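You operate a simulated robot arm through the tools that you are given. There is no shell and no other tool.

You run a simulated robot arm. Do the job below in one go: nothing can be reset, and whatever is moved stays where it is left.

Task
Warm the milk on MAX and fill the white mug to its line.
Fine: cream jug on the hot tray till the lamp is green; white and red button dark after; jug back on the hot tray. Set down upright: cream jug.

The check looks at the end state, three seconds after you hand in, the way a careful person would. Anything else that was tipped, shoved, dropped, spilled or broken makes it a failure.

Robot
A 6-joint arm with a two-finger parallel gripper, fixed in place. Base frame: the origin is at the foot of the arm, x ahead of it, y to its left, z up; the work surface is at about z = 900. Units: mm, degrees, N and s.
With the tool pointing down near the work surface it reaches from about 460 to 880 mm from the base axis. Its first joint turns from -115.0 to 115.0 degrees. Payload 4.2 kg.
The tool frame sits at the grasp point between the pads (the TCP): z along the fingers, y along the line on which they close. The tips reach 23 mm beyond it. The gripper opens to 94 mm. The fingers are 38 mm wide and 10 mm thick; the gripper's body (54 by 96 mm) begins 39 mm behind the TCP.
Orientation is told as [roll, pitch, yaw] about the base's x, y, z axes, in that order, counted from this pose: with the fingers straight down and closing along the base's y, the tool's x points along the base's -x, its y along +y and its z along -z.

Tools
- The arm moves only by the tool send_rows. Its argument "rows" is a list that holds one entry, the list of rows, each a list of 7 numbers: the shift along the base's x, y, z in units of 200 mm (1.0 is 200 mm), then the turn, a rotation vector about the base's x, y, z in units of 180 degrees (1.0 is 180 degrees), then the finger opening in cm, from 0 to 9.4. In form: [[[tx, ty, tz, ax, ay, az, gripper], ...]]. A call has 1 to 20 rows; each row is the pose to reach, as a shift and turn from the pose commanded when the call began. A call with a number of a shift or a turn outside -1 to 1 is refused whole. A row lasts 0.2 s, in which the tool goes at most 50 mm and 8.6 degrees; a call with a longer step from one row to the next is refused whole, and so is a gripper value outside its range. A pose out of reach is approached as far as the arm can. The call stops where the force on the tool passes 40 N (or 10 N more than at its start, if that is more) or the arm is blocked; 0.2 s more then pass. Each finger travels about 108 mm/s and halts on what it meets, pressing with about 26 N; the grip force reading is that of the motor and also rises with nothing between the fingers. The clock runs only during rows and for 0.2 s after the last one: add rows that repeat a pose to give the fingers time. The reply holds the time, the measured pose of the TCP, the force on the tool along the base axes, the opening and the grip force, in the units named above and with some noise, with the torque about the TCP (base axes, N m) and any sound that the robot's microphone picked up.
- Cameras (640 x 400 px; columns grow to the right, rows downward): "scene" is fixed at [50.4, 651, 1506.2]; the picture's right is [-0.65, -0.76, 0.00], its down [-0.27, 0.23, -0.93] and it looks along [0.71, -0.61, -0.36] (base axes); focal length 358 px, centre (320, 200). "wrist" rides on the gripper at [86, 16, -75] in the tool frame; the picture's right is [-0.18, 0.98, 0.00], its down [-0.58, -0.11, -0.81] and it looks along [-0.79, -0.15, 0.59] (tool axes); focal length 243 px, centre (320, 200). There is no depth. A picture from a camera that has moved, and an enlarged one, comes with that camera's place and axes in the base frame and with its lens.
- camera(camera): a new picture of that camera. It takes no simulated time.
- raise_lower(by): slides the trunk up (or, below 0, down) by that many mm; the arm rides with it, the base frame stays. It gives what a move gives, with no picture.
- inspect(camera, box): a new picture of the part [left, top, right, bottom] of that camera's present view, enlarged. It takes no simulated time.
- job_done(): hands the job in; it is judged then, once.

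Nothing tells you positions but the pictures and the camera data. Unless the task says otherwise, let go and move clear before handing in.

The tools are called by a JSON object that holds its "name" and its "arguments". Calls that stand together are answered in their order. send_rows: Moves the arm, as the interface text tells. Its arguments: {"type":"object","properties":{"rows":{"type":"array","items":{"type":"array","items":{"type":"array","items":{"type":"number"}}}}},"required":["rows"]} The other tools are called the same way: raise_lower (by) slides the trunk up or down; camera (camera) takes a picture; inspect (camera, box) takes an enlarged picture of a part of a camera's view; job_done () hands the job in.

At the start:

```text
clock: 0.0
tool_pos: [491.0, 108.6, 1340.5]
tool_rot: [0.0, 0.1, 0.0]
wrist_force: [0.0, -0.4, 0.1]
torque: [0.03, -0.02, 0.0]
grip_width: 93.7
gripper_force: 0.1
trunk travel left (down, up): [-825.0, 165.0]
```

scene: 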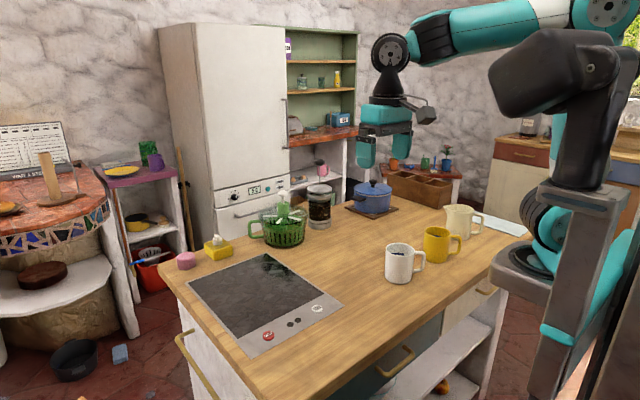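
wrist: 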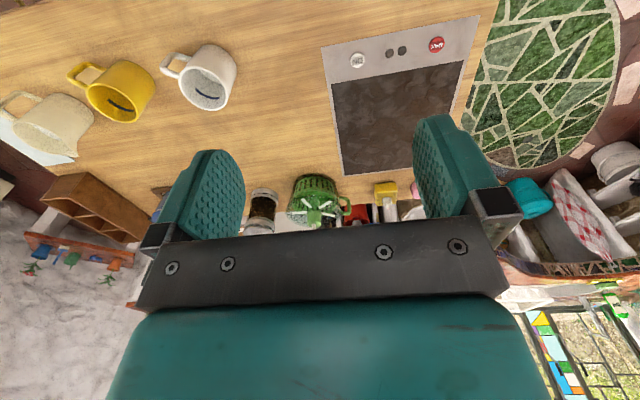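

I see a counter with a hot tray (dark plate with a white and a red button and lamps), a white mug, a yellow mug and a cream jug. I will look closer at the key items before moving.

{"name": "inspect", "arguments": {"camera": "scene", "box": [370, 180, 530, 300]}}

{"name": "inspect", "arguments": {"camera": "scene", "box": [180, 240, 350, 360]}}

{"name": "inspect", "arguments": {"camera": "wrist", "box": [0, 30, 260, 190]}}

{"name": "inspect", "arguments": {"camera": "wrist", "box": [310, 10, 490, 180]}}

```text
3.33 times, centred on (450, 240) of scene
camera zoom: at [50.4, 651.0, 1506.2], right [-0.65, -0.76, 0.0], down [-0.27, 0.23, -0.93], along [0.71, -0.61, -0.36], focal length 1194 px, centre (-113, 67)
```

zoom: 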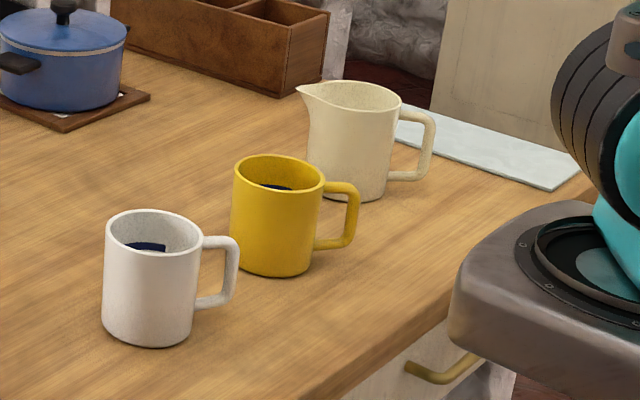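

```text
3.33 times, centred on (265, 300) of scene
camera zoom: at [50.4, 651.0, 1506.2], right [-0.65, -0.76, 0.0], down [-0.27, 0.23, -0.93], along [0.71, -0.61, -0.36], focal length 1194 px, centre (503, -133)
```

zoom: 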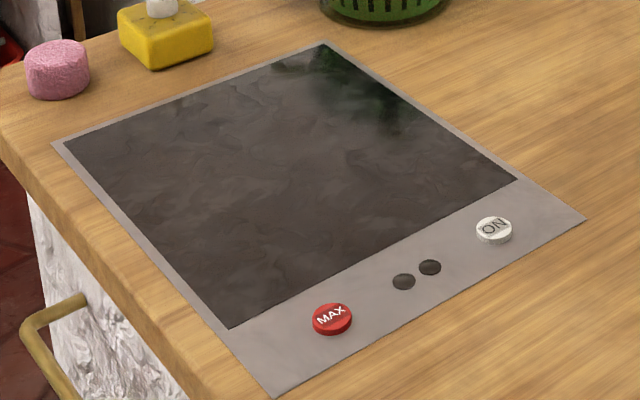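

```text
2.46 times, centred on (130, 110) of wrist
camera zoom: at [404.8, 122.8, 1415.0], right [0.18, 0.98, 0.0], down [0.58, -0.11, 0.81], along [0.79, -0.15, -0.59], focal length 597 px, centre (788, 422)
```

zoom: 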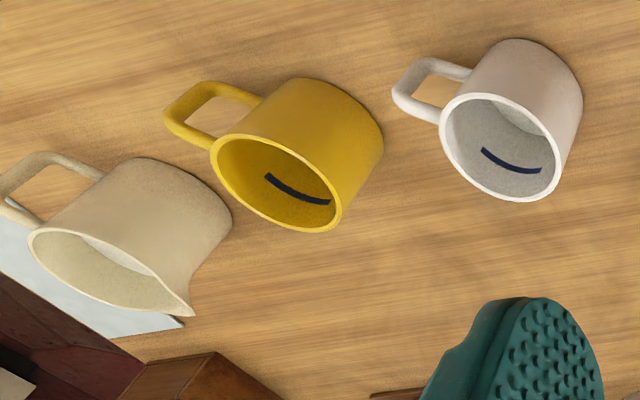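

```text
2.35 times, centred on (400, 95) of wrist
camera zoom: at [404.8, 122.8, 1415.0], right [0.18, 0.98, 0.0], down [0.58, -0.11, 0.81], along [0.79, -0.15, -0.59], focal length 571 px, centre (132, 447)
```

zoom: 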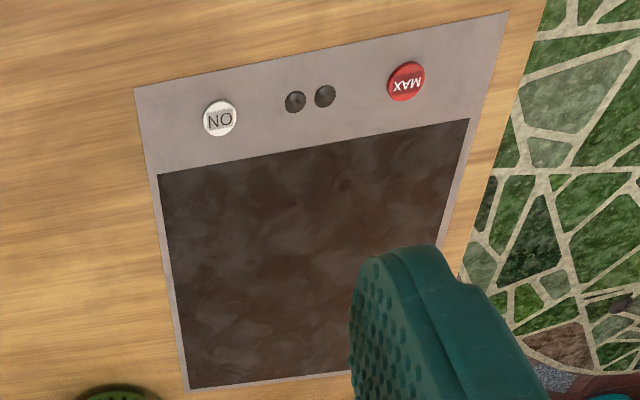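

The white mug sits near (603,-137), the cream jug near (635,-530) with its handle to the right and back, and the hot tray spans roughly x 611-991, y 81-367, with its buttons near x 638. I'll move the wrist camera toward the jug for a closer look.

{"name": "send_rows", "arguments": {"rows": [[[0, -0.2, -0.09, 0, 0, -0.033, 9.4], [0, -0.4, -0.18, 0, 0, -0.066, 9.4], [0, -0.6, -0.27, 0, 0, -0.1, 9.4], [0, -0.8, -0.36, 0, 0, -0.133, 9.4], [0, -1.0, -0.45, 0, 0, -0.166, 9.4]]]}}

```text
clock: 1.2
tool_pos: [489.0, -95.6, 1249.7]
tool_rot: [0.0, 0.0, -29.9]
wrist_force: [-0.4, -0.2, -0.5]
torque: [-0.02, -0.02, 0.0]
grip_width: 93.9
gripper_force: 0.0
trunk travel left (down, up): [-825.0, 165.0]
```

The arm moves as commanded. I continue toward the jug for a wrist view from above and behind.

{"name": "send_rows", "arguments": {"rows": [[[0.01, -0.22, -0.02, 0, 0, 0, 9.4], [0.02, -0.44, -0.04, 0, 0, 0, 9.4], [0.03, -0.66, -0.06, 0, 0, 0, 9.4], [0.04, -0.88, -0.08, 0, 0, 0, 9.4], [0.05, -1.0, -0.1, 0, 0, 0, 9.4]]]}}

{"name": "camera", "arguments": {"camera": "wrist"}}

{"name": "camera", "arguments": {"camera": "scene"}}

```text
clock: 2.4
tool_pos: [503.8, -293.5, 1229.4]
tool_rot: [0.0, 0.0, -29.9]
wrist_force: [-0.3, 0.2, 0.2]
torque: [-0.01, 0.0, -0.04]
grip_width: 94.2
gripper_force: 0.0
trunk travel left (down, up): [-825.0, 165.0]
```

```text
taken
camera wrist: at [436.7, -237.1, 1304.8], right [0.65, 0.76, 0.0], down [0.45, -0.38, 0.81], along [0.61, -0.52, -0.59], focal length 243 px, centre (320, 200)
```

wrist: 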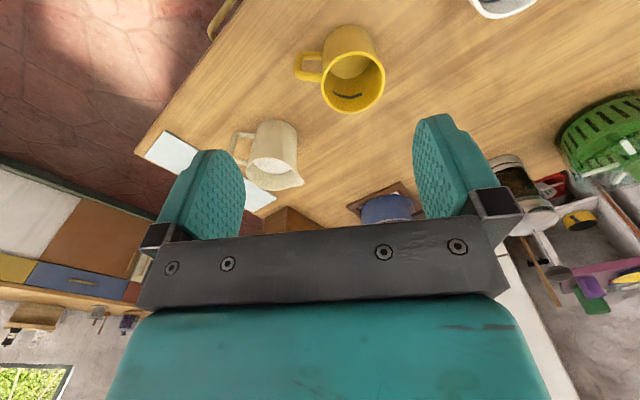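

```text
taken
```

scene: 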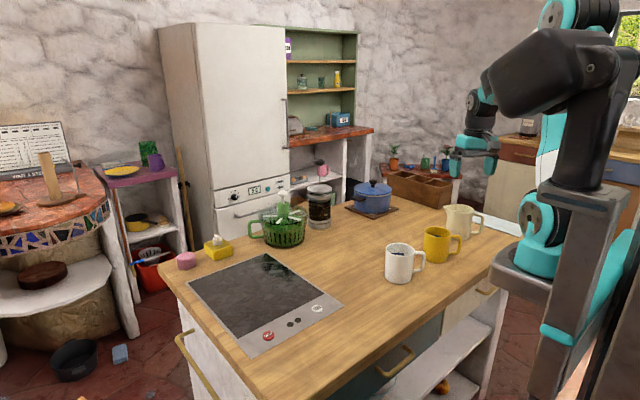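

The jug is now in the wrist view with its spout to the right of the picture. I zoom in to measure its rim, handle and milk level.

{"name": "inspect", "arguments": {"camera": "wrist", "box": [220, 100, 340, 220]}}

{"name": "inspect", "arguments": {"camera": "scene", "box": [430, 190, 500, 250]}}

```text
3.33 times, centred on (280, 160) of wrist
camera zoom: at [436.7, -237.1, 1304.8], right [0.65, 0.76, 0.0], down [0.45, -0.38, 0.81], along [0.61, -0.52, -0.59], focal length 809 px, centre (453, 333)
```

zoom: 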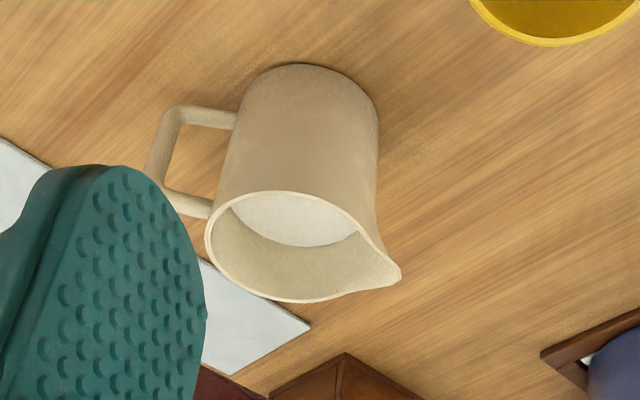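

```text
6.67 times, centred on (465, 220) of scene
camera zoom: at [50.4, 651.0, 1506.2], right [-0.65, -0.76, 0.0], down [-0.27, 0.23, -0.93], along [0.71, -0.61, -0.36], focal length 2387 px, centre (-647, 67)
```

zoom: 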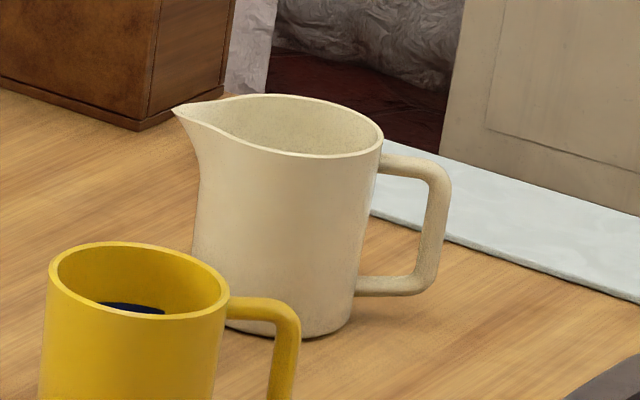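

The jug is about 88 mm wide with its rim near z 1004, its spout heading about 24° from +x and its handle opposite. The plan is a top-down body grasp, with the fingers closing across the handle-spout line, so I go above the jug with that yaw and look.

{"name": "send_rows", "arguments": {"rows": [[[0.073, -0.123, -0.056, 0, 0, 0.0375, 9.4], [0.146, -0.246, -0.112, 0, 0, 0.075, 9.4], [0.218, -0.368, -0.168, 0, 0, 0.1125, 9.4], [0.291, -0.491, -0.225, 0, 0, 0.15, 9.4], [0.364, -0.614, -0.281, 0, 0, 0.1875, 9.4], [0.437, -0.737, -0.337, 0, 0, 0.225, 9.4], [0.51, -0.86, -0.393, 0, 0, 0.2625, 9.4], [0.583, -0.983, -0.45, 0, 0, 0.3, 9.4]]]}}

{"name": "camera", "arguments": {"camera": "wrist"}}

{"name": "camera", "arguments": {"camera": "scene"}}

```text
clock: 4.2
tool_pos: [620.4, -489.3, 1141.7]
tool_rot: [0.0, 0.0, 24.4]
wrist_force: [0.2, 0.9, -0.1]
torque: [-0.01, -0.04, 0.01]
grip_width: 93.9
gripper_force: 0.1
trunk travel left (down, up): [-825.0, 165.0]
```

```text
taken
camera wrist: at [534.6, -510.3, 1217.0], right [-0.24, 0.97, 0.0], down [0.57, 0.14, 0.81], along [0.78, 0.19, -0.59], focal length 243 px, centre (320, 200)
```

wrist: 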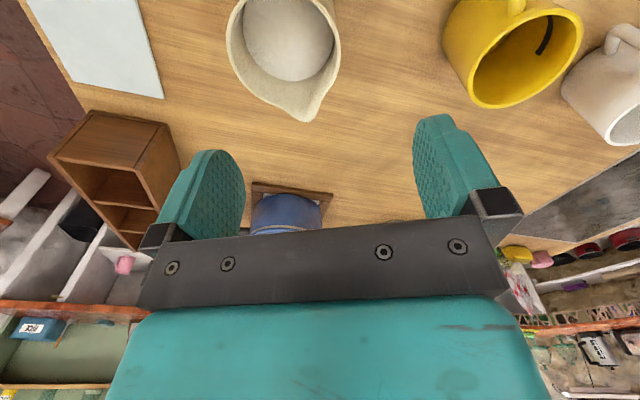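

```text
taken
```

scene: 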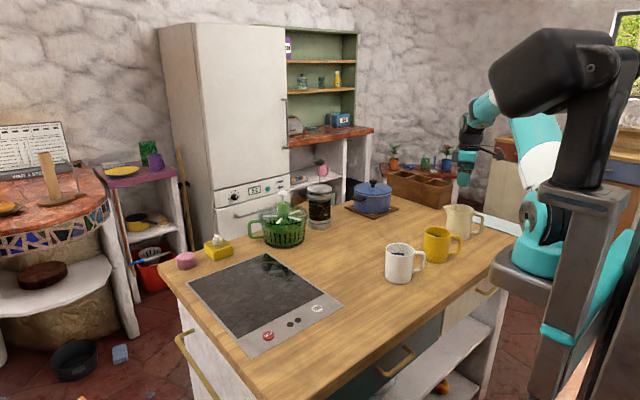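

The jug's mouth is in view with the spout toward the bottom of the picture; the handle is out of frame at the top. I zoom in to measure it exactly.

{"name": "inspect", "arguments": {"camera": "wrist", "box": [200, 0, 380, 130]}}

```text
3.08 times, centred on (290, 65) of wrist
camera zoom: at [534.6, -510.3, 1217.0], right [-0.24, 0.97, 0.0], down [0.57, 0.14, 0.81], along [0.78, 0.19, -0.59], focal length 746 px, centre (412, 615)
```

zoom: 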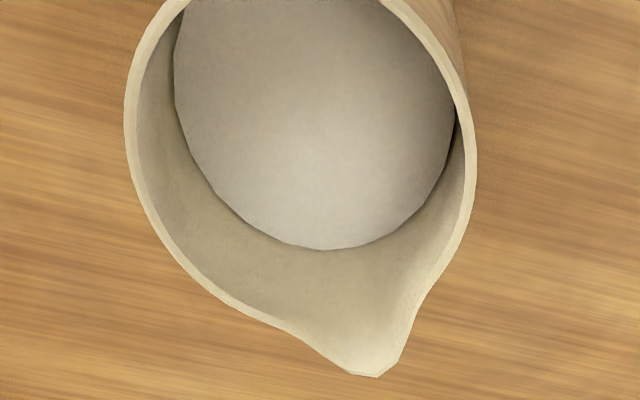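

Triangulating gives the spout tip at about (687,-489,1007), the jug axis at about (627,-516) and a rim about 89-90 mm across. The clearance in the gripper is small, so I approach to just above the rim and check the alignment by eye.

{"name": "send_rows", "arguments": {"rows": [[[0.02, -0.065, -0.11, 0, 0, 0, 9.4], [0.04, -0.13, -0.22, 0, 0, 0, 9.4], [0.04, -0.13, -0.33, 0, 0, 0, 9.4], [0.04, -0.13, -0.4, 0, 0, 0, 9.4], [0.04, -0.13, -0.4, 0, 0, 0, 9.4]]]}}

{"name": "camera", "arguments": {"camera": "wrist"}}

{"name": "inspect", "arguments": {"camera": "scene", "box": [420, 150, 520, 250]}}

```text
clock: 5.4
tool_pos: [628.0, -515.2, 1060.0]
tool_rot: [-0.1, 0.0, 24.0]
wrist_force: [-0.1, 0.7, 1.0]
torque: [0.0, -0.01, -0.01]
grip_width: 93.8
gripper_force: 0.0
trunk travel left (down, up): [-825.0, 165.0]
```

```text
taken
camera wrist: at [542.3, -537.0, 1134.7], right [-0.23, 0.97, 0.0], down [0.57, 0.14, 0.81], along [0.78, 0.19, -0.59], focal length 243 px, centre (320, 200)
```

wrist: 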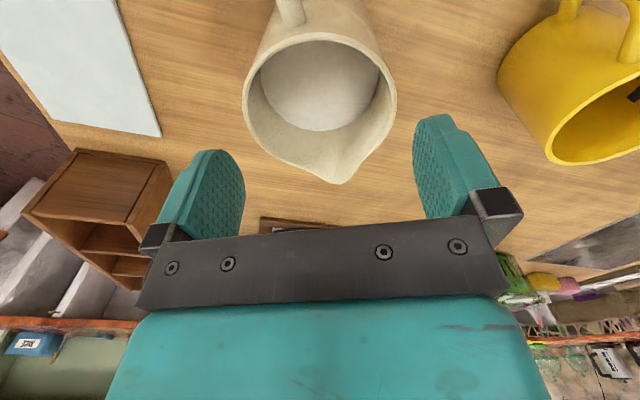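

```text
4.00 times, centred on (470, 200) of scene
camera zoom: at [50.4, 651.0, 1506.2], right [-0.65, -0.76, 0.0], down [-0.27, 0.23, -0.93], along [0.71, -0.61, -0.36], focal length 1432 px, centre (-280, 200)
```

zoom: 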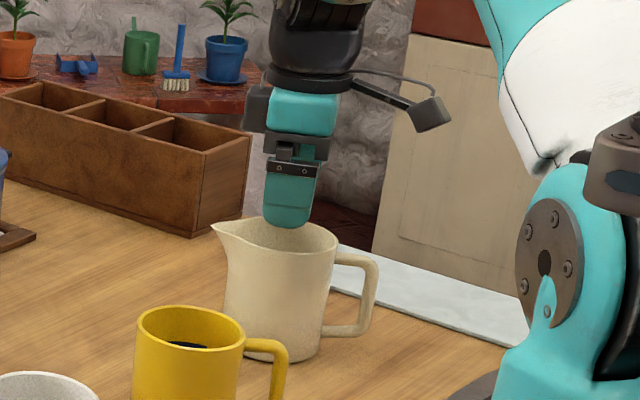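

The gripper now hangs just above the jug. I zoom in to compare the rim with the fingers.

{"name": "inspect", "arguments": {"camera": "wrist", "box": [150, 0, 500, 220]}}

{"name": "inspect", "arguments": {"camera": "wrist", "box": [220, 0, 420, 200]}}

```text
1.82 times, centred on (325, 110) of wrist
camera zoom: at [542.3, -537.0, 1134.7], right [-0.23, 0.97, 0.0], down [0.57, 0.14, 0.81], along [0.78, 0.19, -0.59], focal length 441 px, centre (311, 364)
```

zoom: 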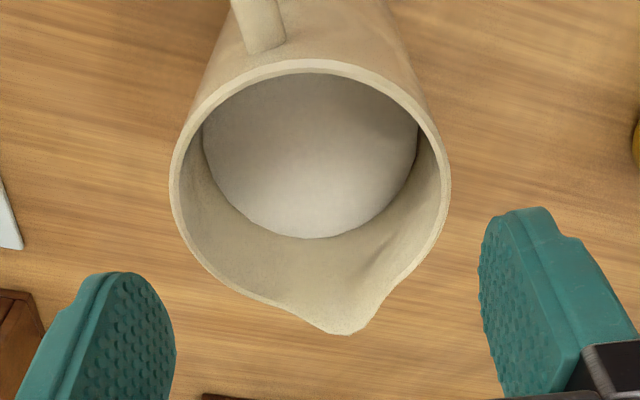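

```text
2.00 times, centred on (320, 100) of wrist
camera zoom: at [542.3, -537.0, 1134.7], right [-0.23, 0.97, 0.0], down [0.57, 0.14, 0.81], along [0.78, 0.19, -0.59], focal length 485 px, centre (320, 400)
```

zoom: 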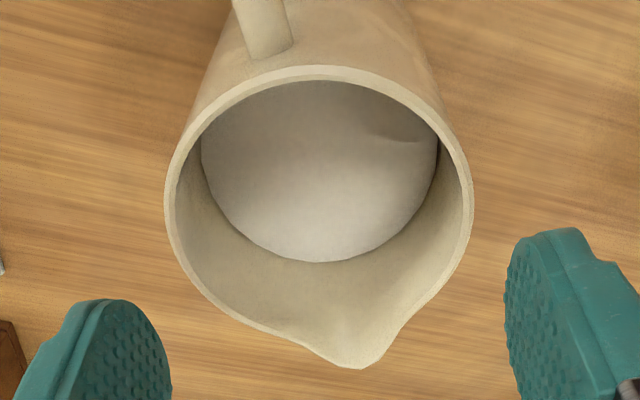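

The jug's handle-spout line heads about 30° rather than 24°, and its centre lies within a few mm of my TCP axis. I turn 6° more, come down so the tips are a bit above the rim, and recheck.

{"name": "send_rows", "arguments": {"rows": [[[0.01, 0.004, -0.04, 0, 0, 0.016, 9.4], [0.01, 0.004, -0.085, 0, 0, 0.032, 9.4], [0.01, 0.004, -0.085, 0, 0, 0.032, 9.4]]]}}

{"name": "inspect", "arguments": {"camera": "wrist", "box": [220, 0, 420, 200]}}

{"name": "camera", "arguments": {"camera": "wrist"}}

{"name": "inspect", "arguments": {"camera": "scene", "box": [430, 180, 500, 250]}}

```text
clock: 6.2
tool_pos: [628.7, -515.6, 1042.7]
tool_rot: [0.0, 0.0, 29.9]
wrist_force: [-0.3, -0.6, -0.6]
torque: [-0.01, 0.0, 0.02]
grip_width: 94.0
gripper_force: 0.1
trunk travel left (down, up): [-825.0, 165.0]
```

```text
2.00 times, centred on (320, 100) of wrist
camera zoom: at [545.5, -545.5, 1117.9], right [-0.33, 0.94, 0.0], down [0.56, 0.2, 0.81], along [0.76, 0.27, -0.59], focal length 485 px, centre (320, 400)
```

zoom: 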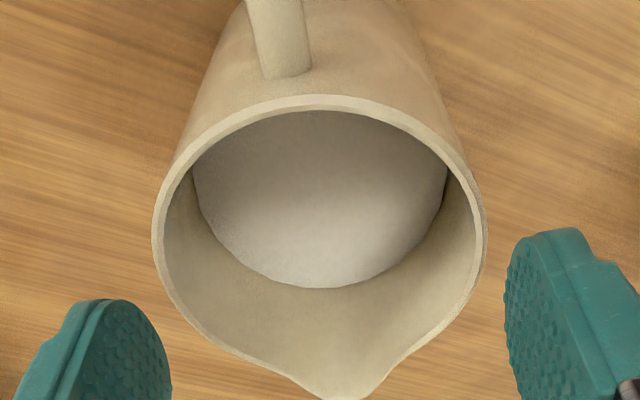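

```text
taken
camera wrist: at [545.5, -545.5, 1117.9], right [-0.33, 0.94, 0.0], down [0.56, 0.2, 0.81], along [0.76, 0.27, -0.59], focal length 243 px, centre (320, 200)
```

wrist: 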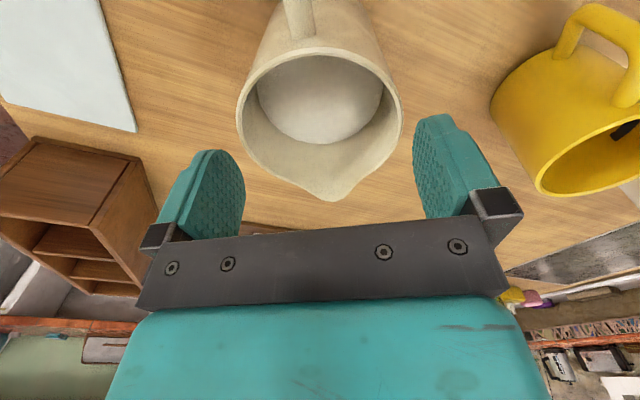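

```text
5.71 times, centred on (465, 215) of scene
camera zoom: at [50.4, 651.0, 1506.2], right [-0.65, -0.76, 0.0], down [-0.27, 0.23, -0.93], along [0.71, -0.61, -0.36], focal length 2046 px, centre (-509, 114)
```

zoom: 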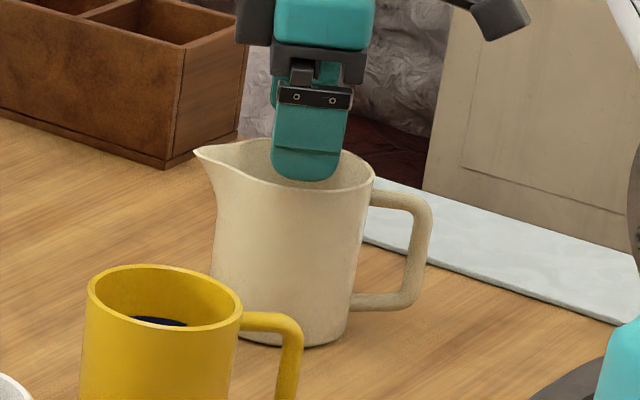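

The gripper is centred over the jug to within about 1 mm; the rim is at about z 1012, diameter about 88, milk surface about z 971. Before grasping I check the line height in the white mug.

{"name": "inspect", "arguments": {"camera": "scene", "box": [380, 235, 430, 290]}}

```text
7.27 times, centred on (405, 262) of scene
camera zoom: at [50.4, 651.0, 1506.2], right [-0.65, -0.76, 0.0], down [-0.27, 0.23, -0.93], along [0.71, -0.61, -0.36], focal length 2604 px, centre (-298, -254)
```

zoom: 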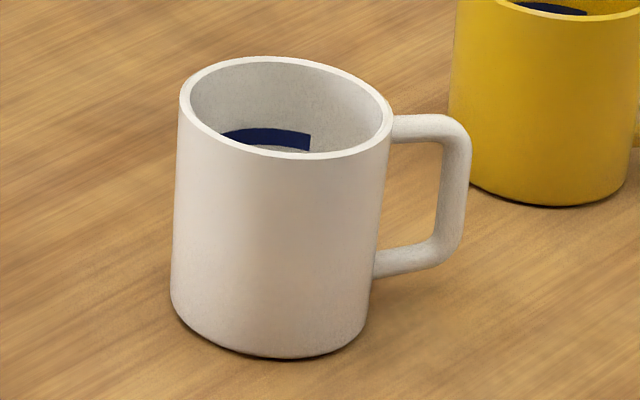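

The mug stands at about (600,-128), its rim at z≈994 and the line band at z≈956-963, so roughly 250 ml is needed, and the jug holds enough. I now descend around the jug with open fingers.

{"name": "send_rows", "arguments": {"rows": [[[0, 0, -0.06, 0, 0, 0, 9.4], [0, 0, -0.12, 0, 0, 0, 9.4], [0, 0, -0.18, 0, 0, 0, 9.4], [0, 0, -0.24, 0, 0, 0, 9.4], [0, 0, -0.285, 0, 0, 0, 9.4]]]}}

{"name": "inspect", "arguments": {"camera": "scene", "box": [430, 180, 500, 250]}}

{"name": "camera", "arguments": {"camera": "wrist"}}

```text
clock: 6.8
tool_pos: [633.6, -520.1, 1030.6]
tool_rot: [-1.6, -0.4, 29.8]
wrist_force: [-1.7, 0.7, 8.9]
torque: [-0.4, -0.23, -0.03]
grip_width: 93.9
gripper_force: 0.1
trunk travel left (down, up): [-825.0, 165.0]
stopped in row 3: the force on the tool passed its limit at 49 N (the readings are from after the stop); the commanded pose is now the measured one
```

```text
5.71 times, centred on (465, 215) of scene
camera zoom: at [50.4, 651.0, 1506.2], right [-0.65, -0.76, 0.0], down [-0.27, 0.23, -0.93], along [0.71, -0.61, -0.36], focal length 2046 px, centre (-509, 114)
```

zoom: 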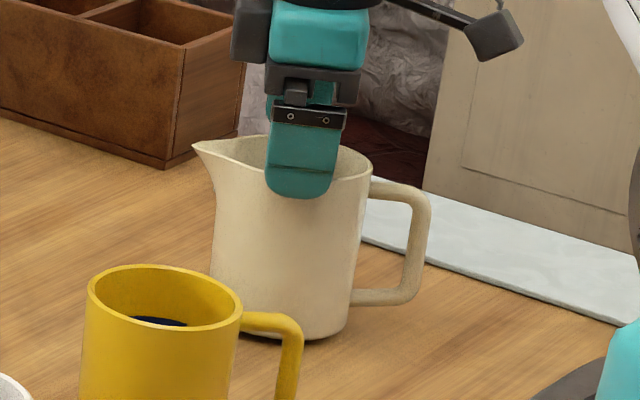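

```text
taken
camera wrist: at [548.0, -547.8, 1104.2], right [-0.33, 0.94, -0.03], down [0.54, 0.21, 0.81], along [0.77, 0.25, -0.58], focal length 243 px, centre (320, 200)
```

wrist: 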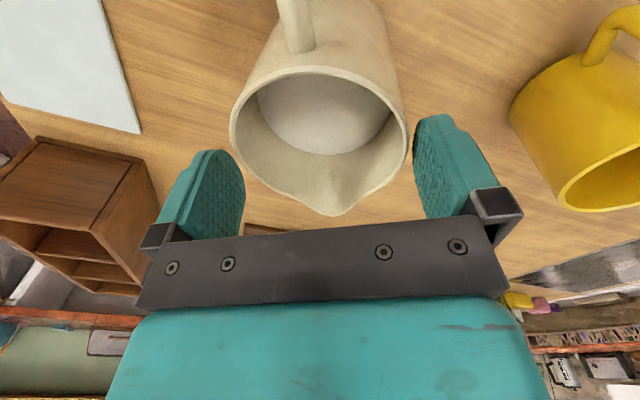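

The descent touched the rim and stopped. I look closely before backing up.

{"name": "inspect", "arguments": {"camera": "wrist", "box": [200, 60, 480, 240]}}

```text
2.22 times, centred on (340, 150) of wrist
camera zoom: at [548.0, -547.8, 1104.2], right [-0.33, 0.94, -0.03], down [0.54, 0.21, 0.81], along [0.77, 0.25, -0.58], focal length 539 px, centre (276, 311)
```

zoom: 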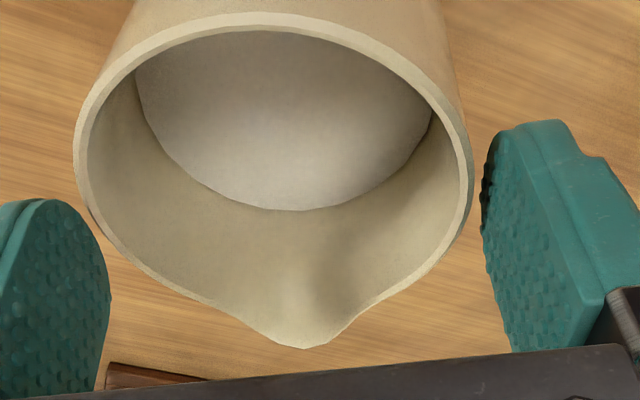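

The rim turns out to be around 91 mm across, which leaves almost no room for a body grasp, so I change to gripping the handle with the tool leaning. First I lift straight off, level the tool and look again.

{"name": "send_rows", "arguments": {"rows": [[[0, 0, 0.1, 0, 0, 0, 9.4], [0, 0, 0.3, 0.004, 0.001, 0, 9.4], [0, 0, 0.5, 0.009, 0.002, 0, 9.4], [0, 0, 0.5, 0.009, 0.002, 0, 9.4]]]}}

{"name": "camera", "arguments": {"camera": "wrist"}}

{"name": "inspect", "arguments": {"camera": "scene", "box": [430, 190, 500, 250]}}

```text
clock: 7.8
tool_pos: [629.9, -521.0, 1130.2]
tool_rot: [0.3, -0.9, 29.9]
wrist_force: [0.2, 0.6, 0.1]
torque: [0.02, -0.01, 0.03]
grip_width: 93.6
gripper_force: 0.0
trunk travel left (down, up): [-825.0, 165.0]
```

```text
taken
camera wrist: at [547.0, -549.5, 1202.1], right [-0.33, 0.94, 0.01], down [0.55, 0.19, 0.81], along [0.77, 0.27, -0.58], focal length 243 px, centre (320, 200)
```

wrist: 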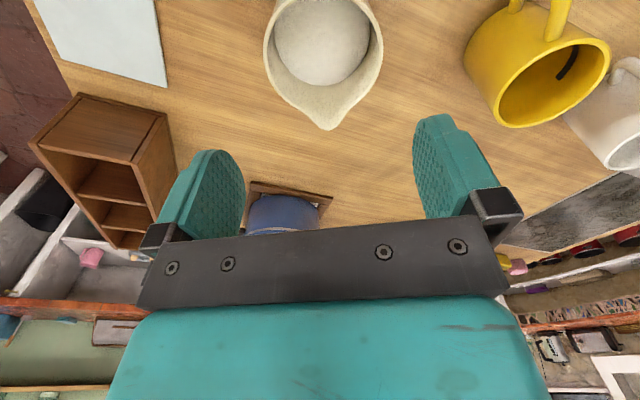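

```text
6.67 times, centred on (465, 220) of scene
camera zoom: at [50.4, 651.0, 1506.2], right [-0.65, -0.76, 0.0], down [-0.27, 0.23, -0.93], along [0.71, -0.61, -0.36], focal length 2387 px, centre (-647, 67)
```

zoom: 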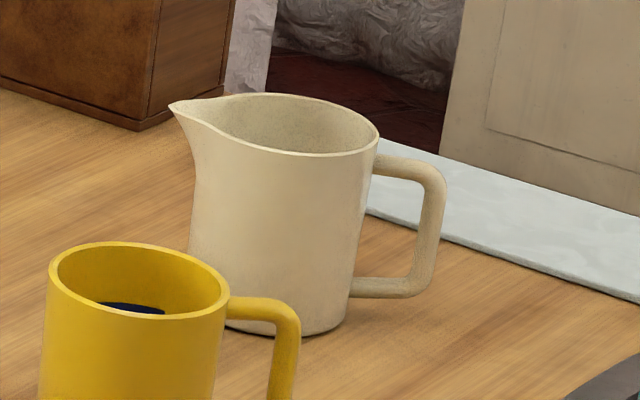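

The jug is still upright and has barely moved. I back away toward its handle side and lean the tool 30°, so the fingers point down toward the spout direction, to view the handle.

{"name": "send_rows", "arguments": {"rows": [[[-0.1, -0.055, 0, 0.0167, -0.0289, 0, 6], [-0.2, -0.11, 0, 0.0333, -0.0577, 0, 6], [-0.3, -0.165, 0, 0.05, -0.0866, 0, 6], [-0.4, -0.22, 0, 0.0667, -0.1155, 0, 6], [-0.5, -0.275, 0, 0.0833, -0.1443, 0, 6], [-0.5, -0.275, 0, 0.0833, -0.1443, 0, 6]]]}}

{"name": "camera", "arguments": {"camera": "wrist"}}

{"name": "camera", "arguments": {"camera": "scene"}}

```text
clock: 9.2
tool_pos: [531.3, -575.9, 1127.7]
tool_rot: [0.3, -30.8, 29.7]
wrist_force: [0.6, 0.6, 0.3]
torque: [0.02, 0.01, 0.03]
grip_width: 60.0
gripper_force: 0.0
trunk travel left (down, up): [-825.0, 165.0]
```

```text
taken
camera wrist: at [426.6, -618.9, 1148.5], right [-0.35, 0.93, 0.1], down [0.13, -0.06, 0.99], along [0.93, 0.36, -0.1], focal length 243 px, centre (320, 200)
```

wrist: 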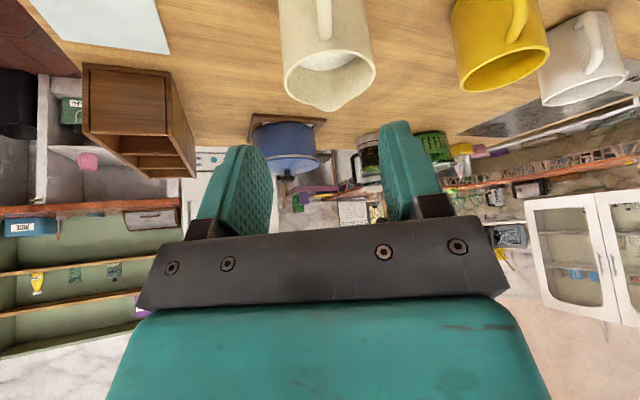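

```text
taken
```

scene: 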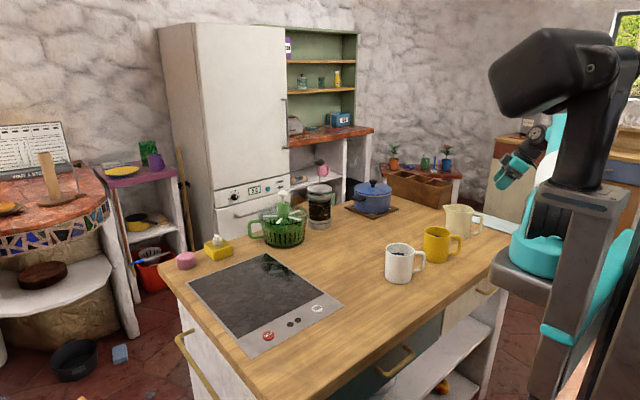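

The arm reaches the leaned pose without trouble. I zoom on the jug and its handle.

{"name": "inspect", "arguments": {"camera": "wrist", "box": [240, 0, 420, 120]}}

```text
3.33 times, centred on (330, 60) of wrist
camera zoom: at [426.6, -618.9, 1148.5], right [-0.35, 0.93, 0.1], down [0.13, -0.06, 0.99], along [0.93, 0.36, -0.1], focal length 809 px, centre (287, 667)
```

zoom: 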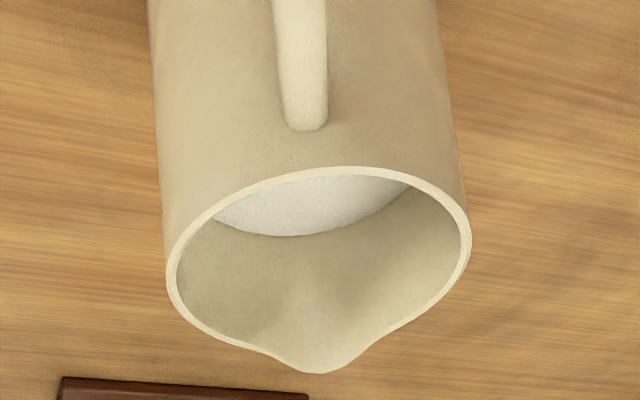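

The jug has turned slightly: centre about (637,-515), spout heading about 24°, handle bar near (571,-544). I move the leaned tool above the handle with the matching yaw and look again.

{"name": "send_rows", "arguments": {"rows": [[[0.07, 0.057, -0.11, 0, 0, -0.011, 6], [0.14, 0.113, -0.22, 0, 0, -0.022, 6], [0.21, 0.17, -0.34, 0, 0, -0.0333, 6], [0.21, 0.17, -0.34, 0, 0, -0.0333, 6]]]}}

{"name": "camera", "arguments": {"camera": "wrist"}}

{"name": "inspect", "arguments": {"camera": "scene", "box": [430, 170, 520, 250]}}

```text
clock: 10.2
tool_pos: [572.7, -540.5, 1062.4]
tool_rot: [0.4, -30.8, 23.7]
wrist_force: [0.2, 0.3, -0.8]
torque: [0.0, 0.0, -0.02]
grip_width: 60.1
gripper_force: 0.1
trunk travel left (down, up): [-825.0, 165.0]
```

```text
taken
camera wrist: at [463.4, -572.3, 1081.1], right [-0.25, 0.96, 0.1], down [0.13, -0.07, 0.99], along [0.96, 0.26, -0.1], focal length 243 px, centre (320, 200)
```

wrist: 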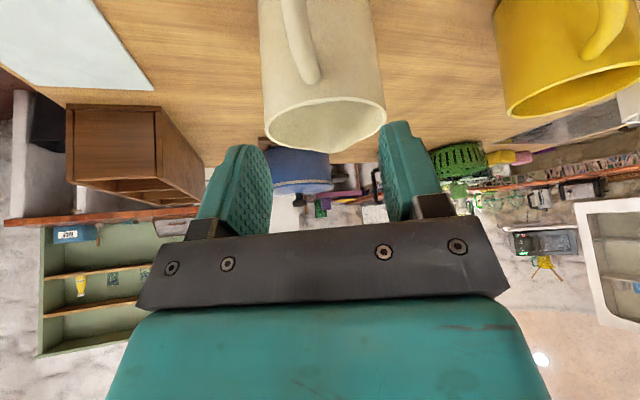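

```text
5.00 times, centred on (475, 210) of scene
camera zoom: at [50.4, 651.0, 1506.2], right [-0.65, -0.76, 0.0], down [-0.27, 0.23, -0.93], along [0.71, -0.61, -0.36], focal length 1790 px, centre (-455, 150)
```

zoom: 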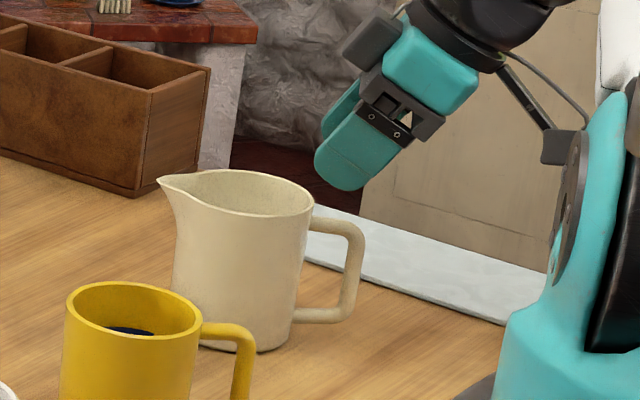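

I zoom on the handle to refine its lateral position relative to the fingers.

{"name": "inspect", "arguments": {"camera": "wrist", "box": [230, 0, 410, 120]}}

```text
3.33 times, centred on (320, 60) of wrist
camera zoom: at [463.4, -572.3, 1081.1], right [-0.25, 0.96, 0.1], down [0.13, -0.07, 0.99], along [0.96, 0.26, -0.1], focal length 809 px, centre (320, 667)
```

zoom: 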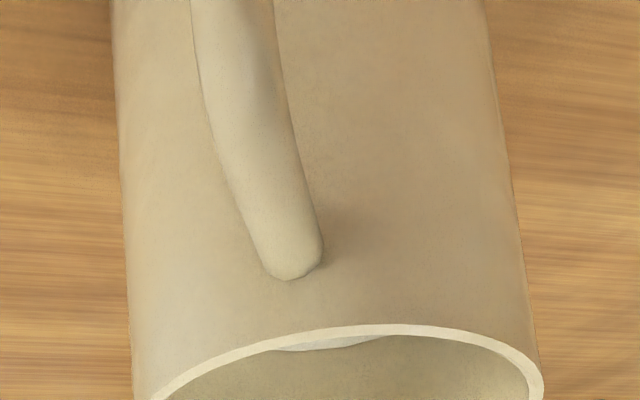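

The handle line heads about 25° and lies about 2.5 mm to the side of my TCP; its vertical bar is near (564,-548), z 922-988. I correct the offset and descend so the pads straddle the bar.

{"name": "send_rows", "arguments": {"rows": [[[-0.0085, -0.017, -0.1, 0, 0, 0.004, 6], [-0.0085, -0.017, -0.2, 0, 0, 0.004, 6], [-0.0085, -0.017, -0.3, 0, 0, 0.004, 6], [-0.0085, -0.017, -0.4, 0, 0, 0.004, 6], [-0.0085, -0.017, -0.4735, 0, 0, 0.004, 6], [-0.0085, -0.017, -0.4735, 0, 0, 0.004, 6]]]}}

{"name": "camera", "arguments": {"camera": "wrist"}}

{"name": "inspect", "arguments": {"camera": "scene", "box": [430, 170, 520, 250]}}

```text
clock: 11.6
tool_pos: [572.3, -544.1, 966.9]
tool_rot: [0.4, -30.9, 24.5]
wrist_force: [0.2, -0.2, 0.1]
torque: [0.01, 0.01, 0.0]
grip_width: 60.3
gripper_force: 0.1
trunk travel left (down, up): [-825.0, 165.0]
```

```text
taken
camera wrist: at [463.6, -577.7, 986.2], right [-0.27, 0.96, 0.1], down [0.13, -0.07, 0.99], along [0.96, 0.28, -0.1], focal length 243 px, centre (320, 200)
```

wrist: 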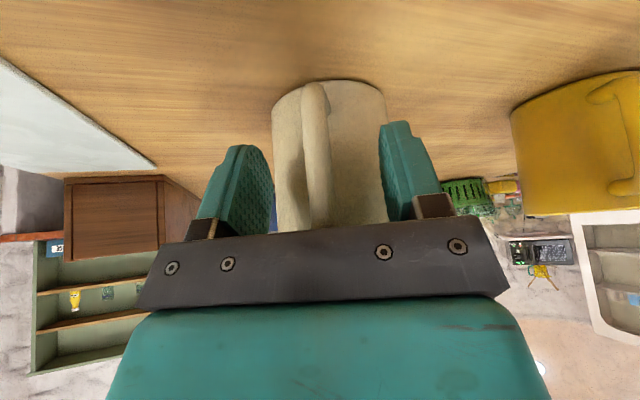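

```text
5.00 times, centred on (475, 210) of scene
camera zoom: at [50.4, 651.0, 1506.2], right [-0.65, -0.76, 0.0], down [-0.27, 0.23, -0.93], along [0.71, -0.61, -0.36], focal length 1790 px, centre (-455, 150)
```

zoom: 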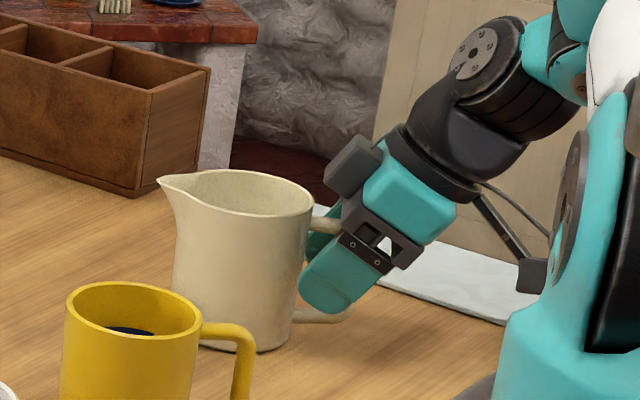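

The fingers straddle the handle with the bar between the pads. I close on it.

{"name": "send_rows", "arguments": {"rows": [[[0, 0, 0, 0, 0, 0, 3], [0, 0, 0, 0, 0, 0, 1], [0, 0, 0, 0, 0, 0, 0], [0, 0, 0, 0, 0, 0, 0], [0, 0, 0, 0, 0, 0, 0], [0, 0, 0, 0, 0, 0, 0]]]}}

{"name": "camera", "arguments": {"camera": "wrist"}}

{"name": "inspect", "arguments": {"camera": "scene", "box": [430, 170, 520, 250]}}

```text
clock: 13.0
tool_pos: [570.9, -545.4, 966.8]
tool_rot: [0.4, -30.8, 24.6]
wrist_force: [-1.6, -1.0, 2.2]
torque: [-0.23, -0.13, -0.07]
grip_width: 11.4
gripper_force: 26.4
trunk travel left (down, up): [-825.0, 165.0]
```

```text
taken
camera wrist: at [463.4, -577.7, 986.5], right [-0.27, 0.96, 0.1], down [0.13, -0.07, 0.99], along [0.96, 0.28, -0.1], focal length 243 px, centre (320, 200)
```

wrist: 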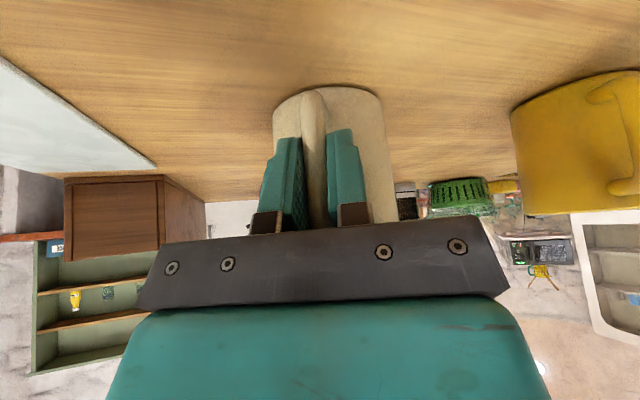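

```text
5.00 times, centred on (475, 210) of scene
camera zoom: at [50.4, 651.0, 1506.2], right [-0.65, -0.76, 0.0], down [-0.27, 0.23, -0.93], along [0.71, -0.61, -0.36], focal length 1790 px, centre (-455, 150)
```

zoom: 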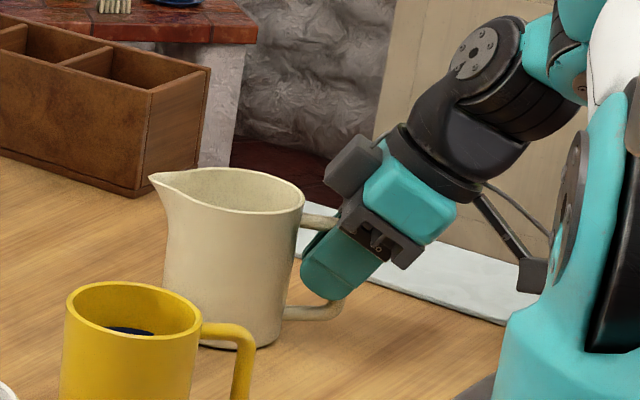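

The handle is gripped at 11.4 mm with 26 N. I lift it 10 mm as a slip test.

{"name": "send_rows", "arguments": {"rows": [[[0, 0, 0.02, 0, 0, 0, 0], [0, 0, 0.05, 0, 0, 0, 0], [0, 0, 0.05, 0, 0, 0, 0], [0, 0, 0.05, 0, 0, 0, 0]]]}}

{"name": "camera", "arguments": {"camera": "wrist"}}

{"name": "inspect", "arguments": {"camera": "scene", "box": [430, 170, 520, 250]}}

```text
clock: 14.0
tool_pos: [572.1, -544.0, 975.7]
tool_rot: [0.4, -30.9, 24.5]
wrist_force: [0.0, -0.2, -5.9]
torque: [-0.16, 0.28, 0.02]
grip_width: 11.3
gripper_force: 26.2
trunk travel left (down, up): [-825.0, 165.0]
```

```text
taken
camera wrist: at [463.6, -576.7, 996.5], right [-0.27, 0.96, 0.1], down [0.13, -0.07, 0.99], along [0.96, 0.28, -0.1], focal length 243 px, centre (320, 200)
```

wrist: 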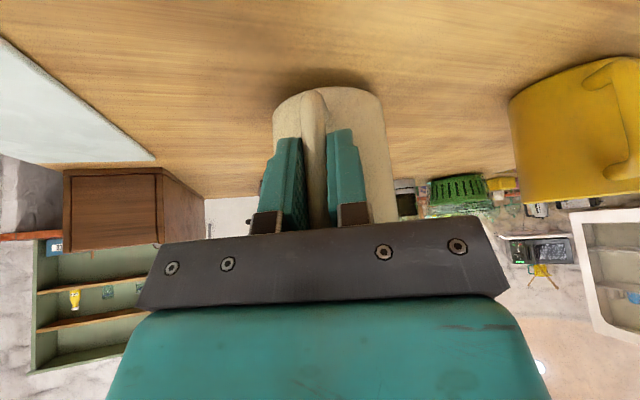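

```text
5.00 times, centred on (475, 210) of scene
camera zoom: at [50.4, 651.0, 1506.2], right [-0.65, -0.76, 0.0], down [-0.27, 0.23, -0.93], along [0.71, -0.61, -0.36], focal length 1790 px, centre (-455, 150)
```

zoom: 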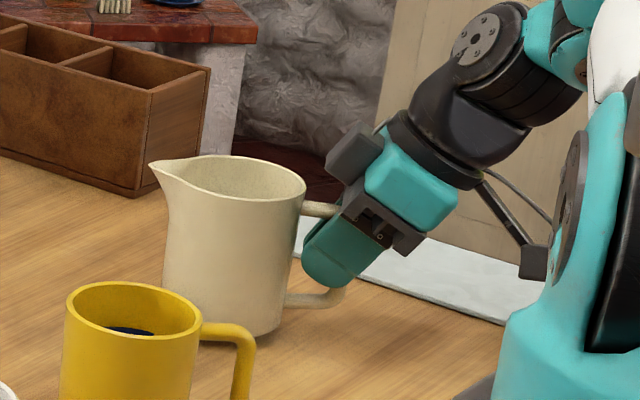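

It holds: about 0.6 kg, no visible slip. I lift further, holding a moment to check for creep.

{"name": "send_rows", "arguments": {"rows": [[[0, 0, 0.1, 0, 0, 0, 0], [0, 0, 0.2, 0, 0, 0, 0], [0, 0, 0.3, 0, 0, 0, 0], [0, 0, 0.4, 0, 0, 0, 0], [0, 0, 0.4, 0, 0, 0, 0], [0, 0, 0.4, 0, 0, 0, 0], [0, 0, 0.4, 0, 0, 0, 0]]]}}

{"name": "inspect", "arguments": {"camera": "scene", "box": [430, 140, 520, 250]}}

```text
clock: 15.6
tool_pos: [572.5, -545.2, 1054.5]
tool_rot: [0.3, -30.8, 24.4]
wrist_force: [-0.3, -0.1, -5.8]
torque: [-0.14, 0.33, 0.0]
grip_width: 11.4
gripper_force: 25.8
trunk travel left (down, up): [-825.0, 165.0]
```

```text
3.64 times, centred on (475, 195) of scene
camera zoom: at [50.4, 651.0, 1506.2], right [-0.65, -0.76, 0.0], down [-0.27, 0.23, -0.93], along [0.71, -0.61, -0.36], focal length 1302 px, centre (-244, 218)
```

zoom: 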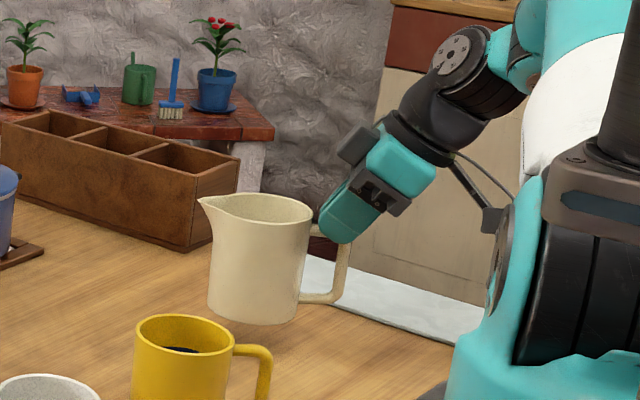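

The jug hangs level in the grip. I raise it clear of the mugs and carry it gently toward the hot tray, keeping its orientation.

{"name": "send_rows", "arguments": {"rows": [[[0, 0, 0.14, 0, 0, 0, 0], [0, 0, 0.3, 0, 0, 0, 0], [0.02, 0.1, 0.34, 0, 0, 0, 0], [0.05, 0.26, 0.34, 0, 0, 0, 0], [0.08, 0.42, 0.34, 0, 0, 0, 0], [0.11, 0.58, 0.34, 0, 0, 0, 0], [0.14, 0.74, 0.34, 0, 0, 0, 0], [0.17, 0.9, 0.34, 0, 0, 0, 0], [0.19, 1.0, 0.34, 0, 0, 0, 0]]]}}

{"name": "send_rows", "arguments": {"rows": [[[0.02, 0.08, 0, 0, 0, 0, 0], [0.06, 0.24, 0, 0, 0, 0, 0], [0.1, 0.4, 0, 0, 0, 0, 0], [0.14, 0.56, 0, 0, 0, 0, 0], [0.18, 0.72, 0, 0, 0, 0, 0], [0.22, 0.88, 0, 0, 0, 0, 0], [0.25, 1.0, 0, 0, 0, 0, 0]]]}}

{"name": "camera", "arguments": {"camera": "scene"}}

```text
clock: 17.6
tool_pos: [611.1, -346.3, 1124.9]
tool_rot: [0.4, -30.6, 24.3]
wrist_force: [-0.1, -0.1, -4.8]
torque: [-0.16, 0.33, -0.02]
grip_width: 11.5
gripper_force: 26.2
trunk travel left (down, up): [-825.0, 165.0]
```

```text
clock: 19.2
tool_pos: [661.1, -142.8, 1123.2]
tool_rot: [0.4, -30.6, 24.5]
wrist_force: [-1.0, 0.2, -5.5]
torque: [-0.16, 0.31, -0.01]
grip_width: 11.5
gripper_force: 26.2
trunk travel left (down, up): [-825.0, 165.0]
```

```text
taken
```

scene: 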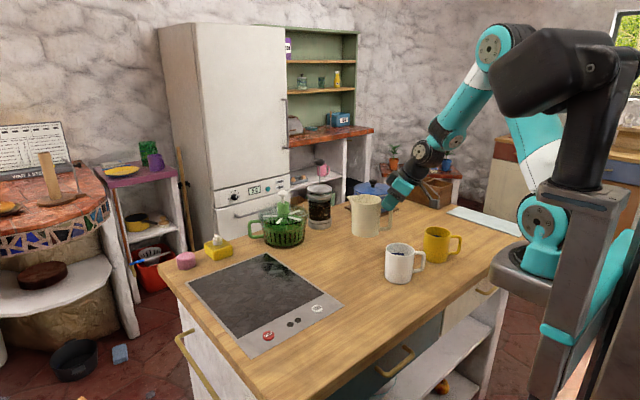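

The jug rides level and clear of the mugs. I continue to above the tray.

{"name": "send_rows", "arguments": {"rows": [[[0.02, 0.08, 0, 0, 0, 0, 0], [0.07, 0.24, 0, 0, 0, 0, 0], [0.12, 0.4, 0, 0, 0, 0, 0], [0.17, 0.56, 0, 0, 0, 0, 0], [0.22, 0.72, 0, 0, 0, 0, 0], [0.27, 0.88, 0, 0, 0, 0, 0], [0.3, 1.0, 0, 0, 0, 0, 0]]]}}

{"name": "send_rows", "arguments": {"rows": [[[0.02, 0.07, 0, 0, 0, 0, 0], [0.07, 0.22, 0, 0, 0, 0, 0], [0.12, 0.37, 0, 0, 0, 0, 0], [0.17, 0.52, -0.06, 0, 0, 0, 0], [0.2, 0.64, -0.16, 0, 0, 0, 0], [0.2, 0.68, -0.25, 0, 0, 0, 0], [0.2, 0.68, -0.25, 0, 0, 0, 0]]]}}

{"name": "camera", "arguments": {"camera": "scene"}}

{"name": "camera", "arguments": {"camera": "wrist"}}

```text
clock: 20.8
tool_pos: [720.0, 55.6, 1123.9]
tool_rot: [0.4, -30.7, 24.5]
wrist_force: [-0.6, -0.1, -5.3]
torque: [-0.13, 0.34, -0.02]
grip_width: 11.5
gripper_force: 25.3
trunk travel left (down, up): [-825.0, 165.0]
```

```text
clock: 22.4
tool_pos: [763.1, 192.4, 1074.0]
tool_rot: [0.4, -30.7, 24.6]
wrist_force: [0.9, 0.3, -5.0]
torque: [-0.14, 0.3, 0.0]
grip_width: 11.2
gripper_force: 26.1
trunk travel left (down, up): [-825.0, 165.0]
```

```text
taken
```

scene: 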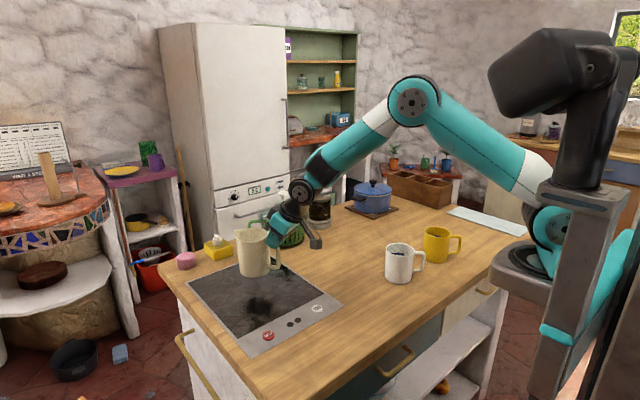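

```text
taken
camera wrist: at [653.8, 160.0, 1093.5], right [-0.27, 0.96, 0.1], down [0.13, -0.07, 0.99], along [0.96, 0.28, -0.1], focal length 243 px, centre (320, 200)
```

wrist: 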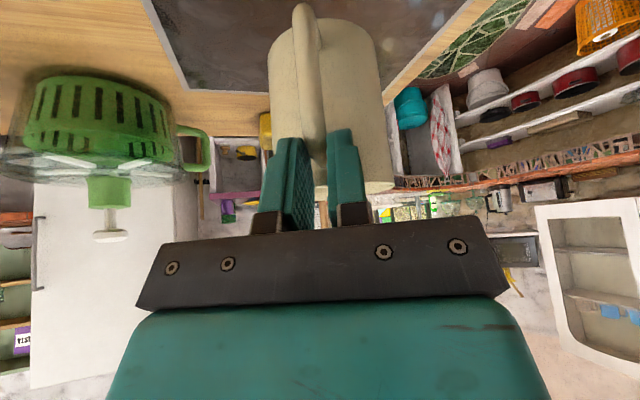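

The jug is above the middle of the hot plate with its bottom about 100 mm up. I lower it most of the way.

{"name": "send_rows", "arguments": {"rows": [[[0, 0, -0.08, 0, 0, 0, 0], [0, 0, -0.2, 0, 0, 0, 0], [0, 0, -0.32, 0, 0, 0, 0], [0, 0, -0.42, 0, 0, 0, 0], [0, 0, -0.475, 0, 0, 0, 0], [0, 0, -0.475, 0, 0, 0, 0]]]}}

{"name": "inspect", "arguments": {"camera": "scene", "box": [170, 210, 350, 350]}}

```text
clock: 23.8
tool_pos: [760.3, 192.0, 980.4]
tool_rot: [0.4, -30.8, 24.4]
wrist_force: [-2.6, -4.7, 16.2]
torque: [-0.15, -0.31, -0.13]
grip_width: 11.5
gripper_force: 25.9
trunk travel left (down, up): [-825.0, 165.0]
```

```text
2.86 times, centred on (260, 280) of scene
camera zoom: at [50.4, 651.0, 1506.2], right [-0.65, -0.76, 0.0], down [-0.27, 0.23, -0.93], along [0.71, -0.61, -0.36], focal length 1023 px, centre (491, -29)
```

zoom: 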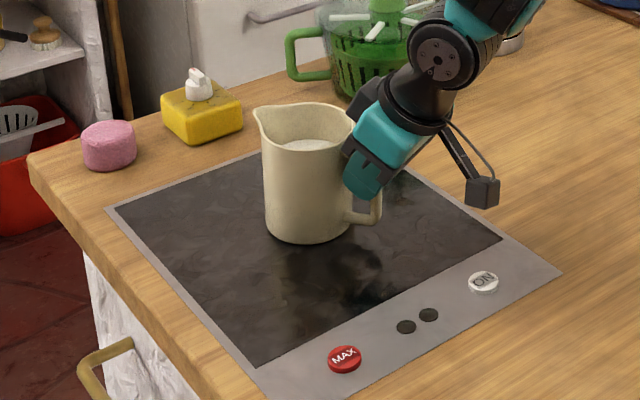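

The jug has met the plate (16 N upward), which sits slightly above the counter. I relieve the pressure a little and inspect how it stands before releasing.

{"name": "send_rows", "arguments": {"rows": [[[0, 0, 0.006, 0, 0, 0, 0], [0, 0, 0.006, 0, 0, 0, 0]]]}}

{"name": "inspect", "arguments": {"camera": "scene", "box": [230, 225, 310, 300]}}

{"name": "camera", "arguments": {"camera": "wrist"}}

```text
clock: 24.4
tool_pos: [760.1, 193.3, 980.4]
tool_rot: [0.3, -30.7, 24.6]
wrist_force: [2.4, -0.7, 1.9]
torque: [-0.09, -0.15, -0.03]
grip_width: 11.5
gripper_force: 26.0
trunk travel left (down, up): [-825.0, 165.0]
```

```text
5.33 times, centred on (270, 262) of scene
camera zoom: at [50.4, 651.0, 1506.2], right [-0.65, -0.76, 0.0], down [-0.27, 0.23, -0.93], along [0.71, -0.61, -0.36], focal length 1910 px, centre (587, -133)
```

zoom: 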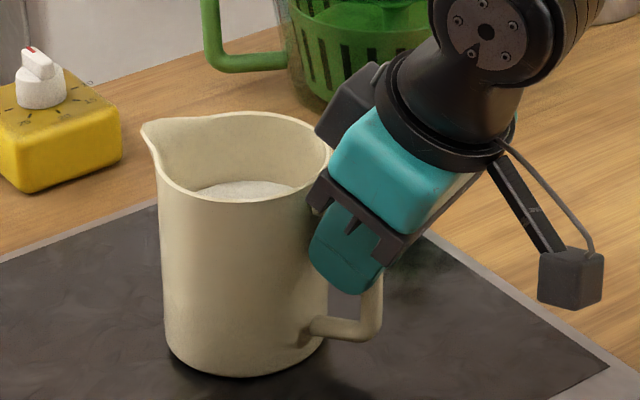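

```text
taken
camera wrist: at [651.1, 159.7, 1000.8], right [-0.27, 0.96, 0.1], down [0.13, -0.07, 0.99], along [0.95, 0.28, -0.11], focal length 243 px, centre (320, 200)
```

wrist: 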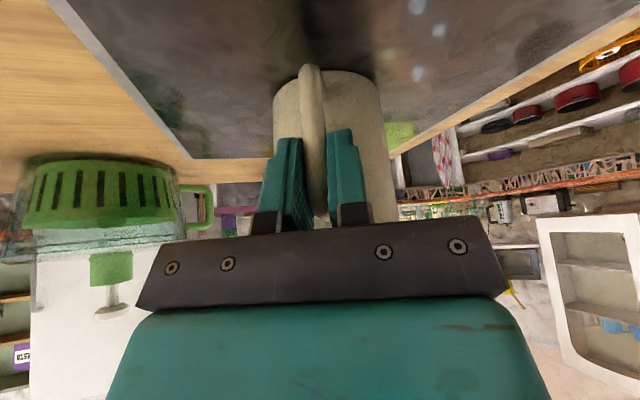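

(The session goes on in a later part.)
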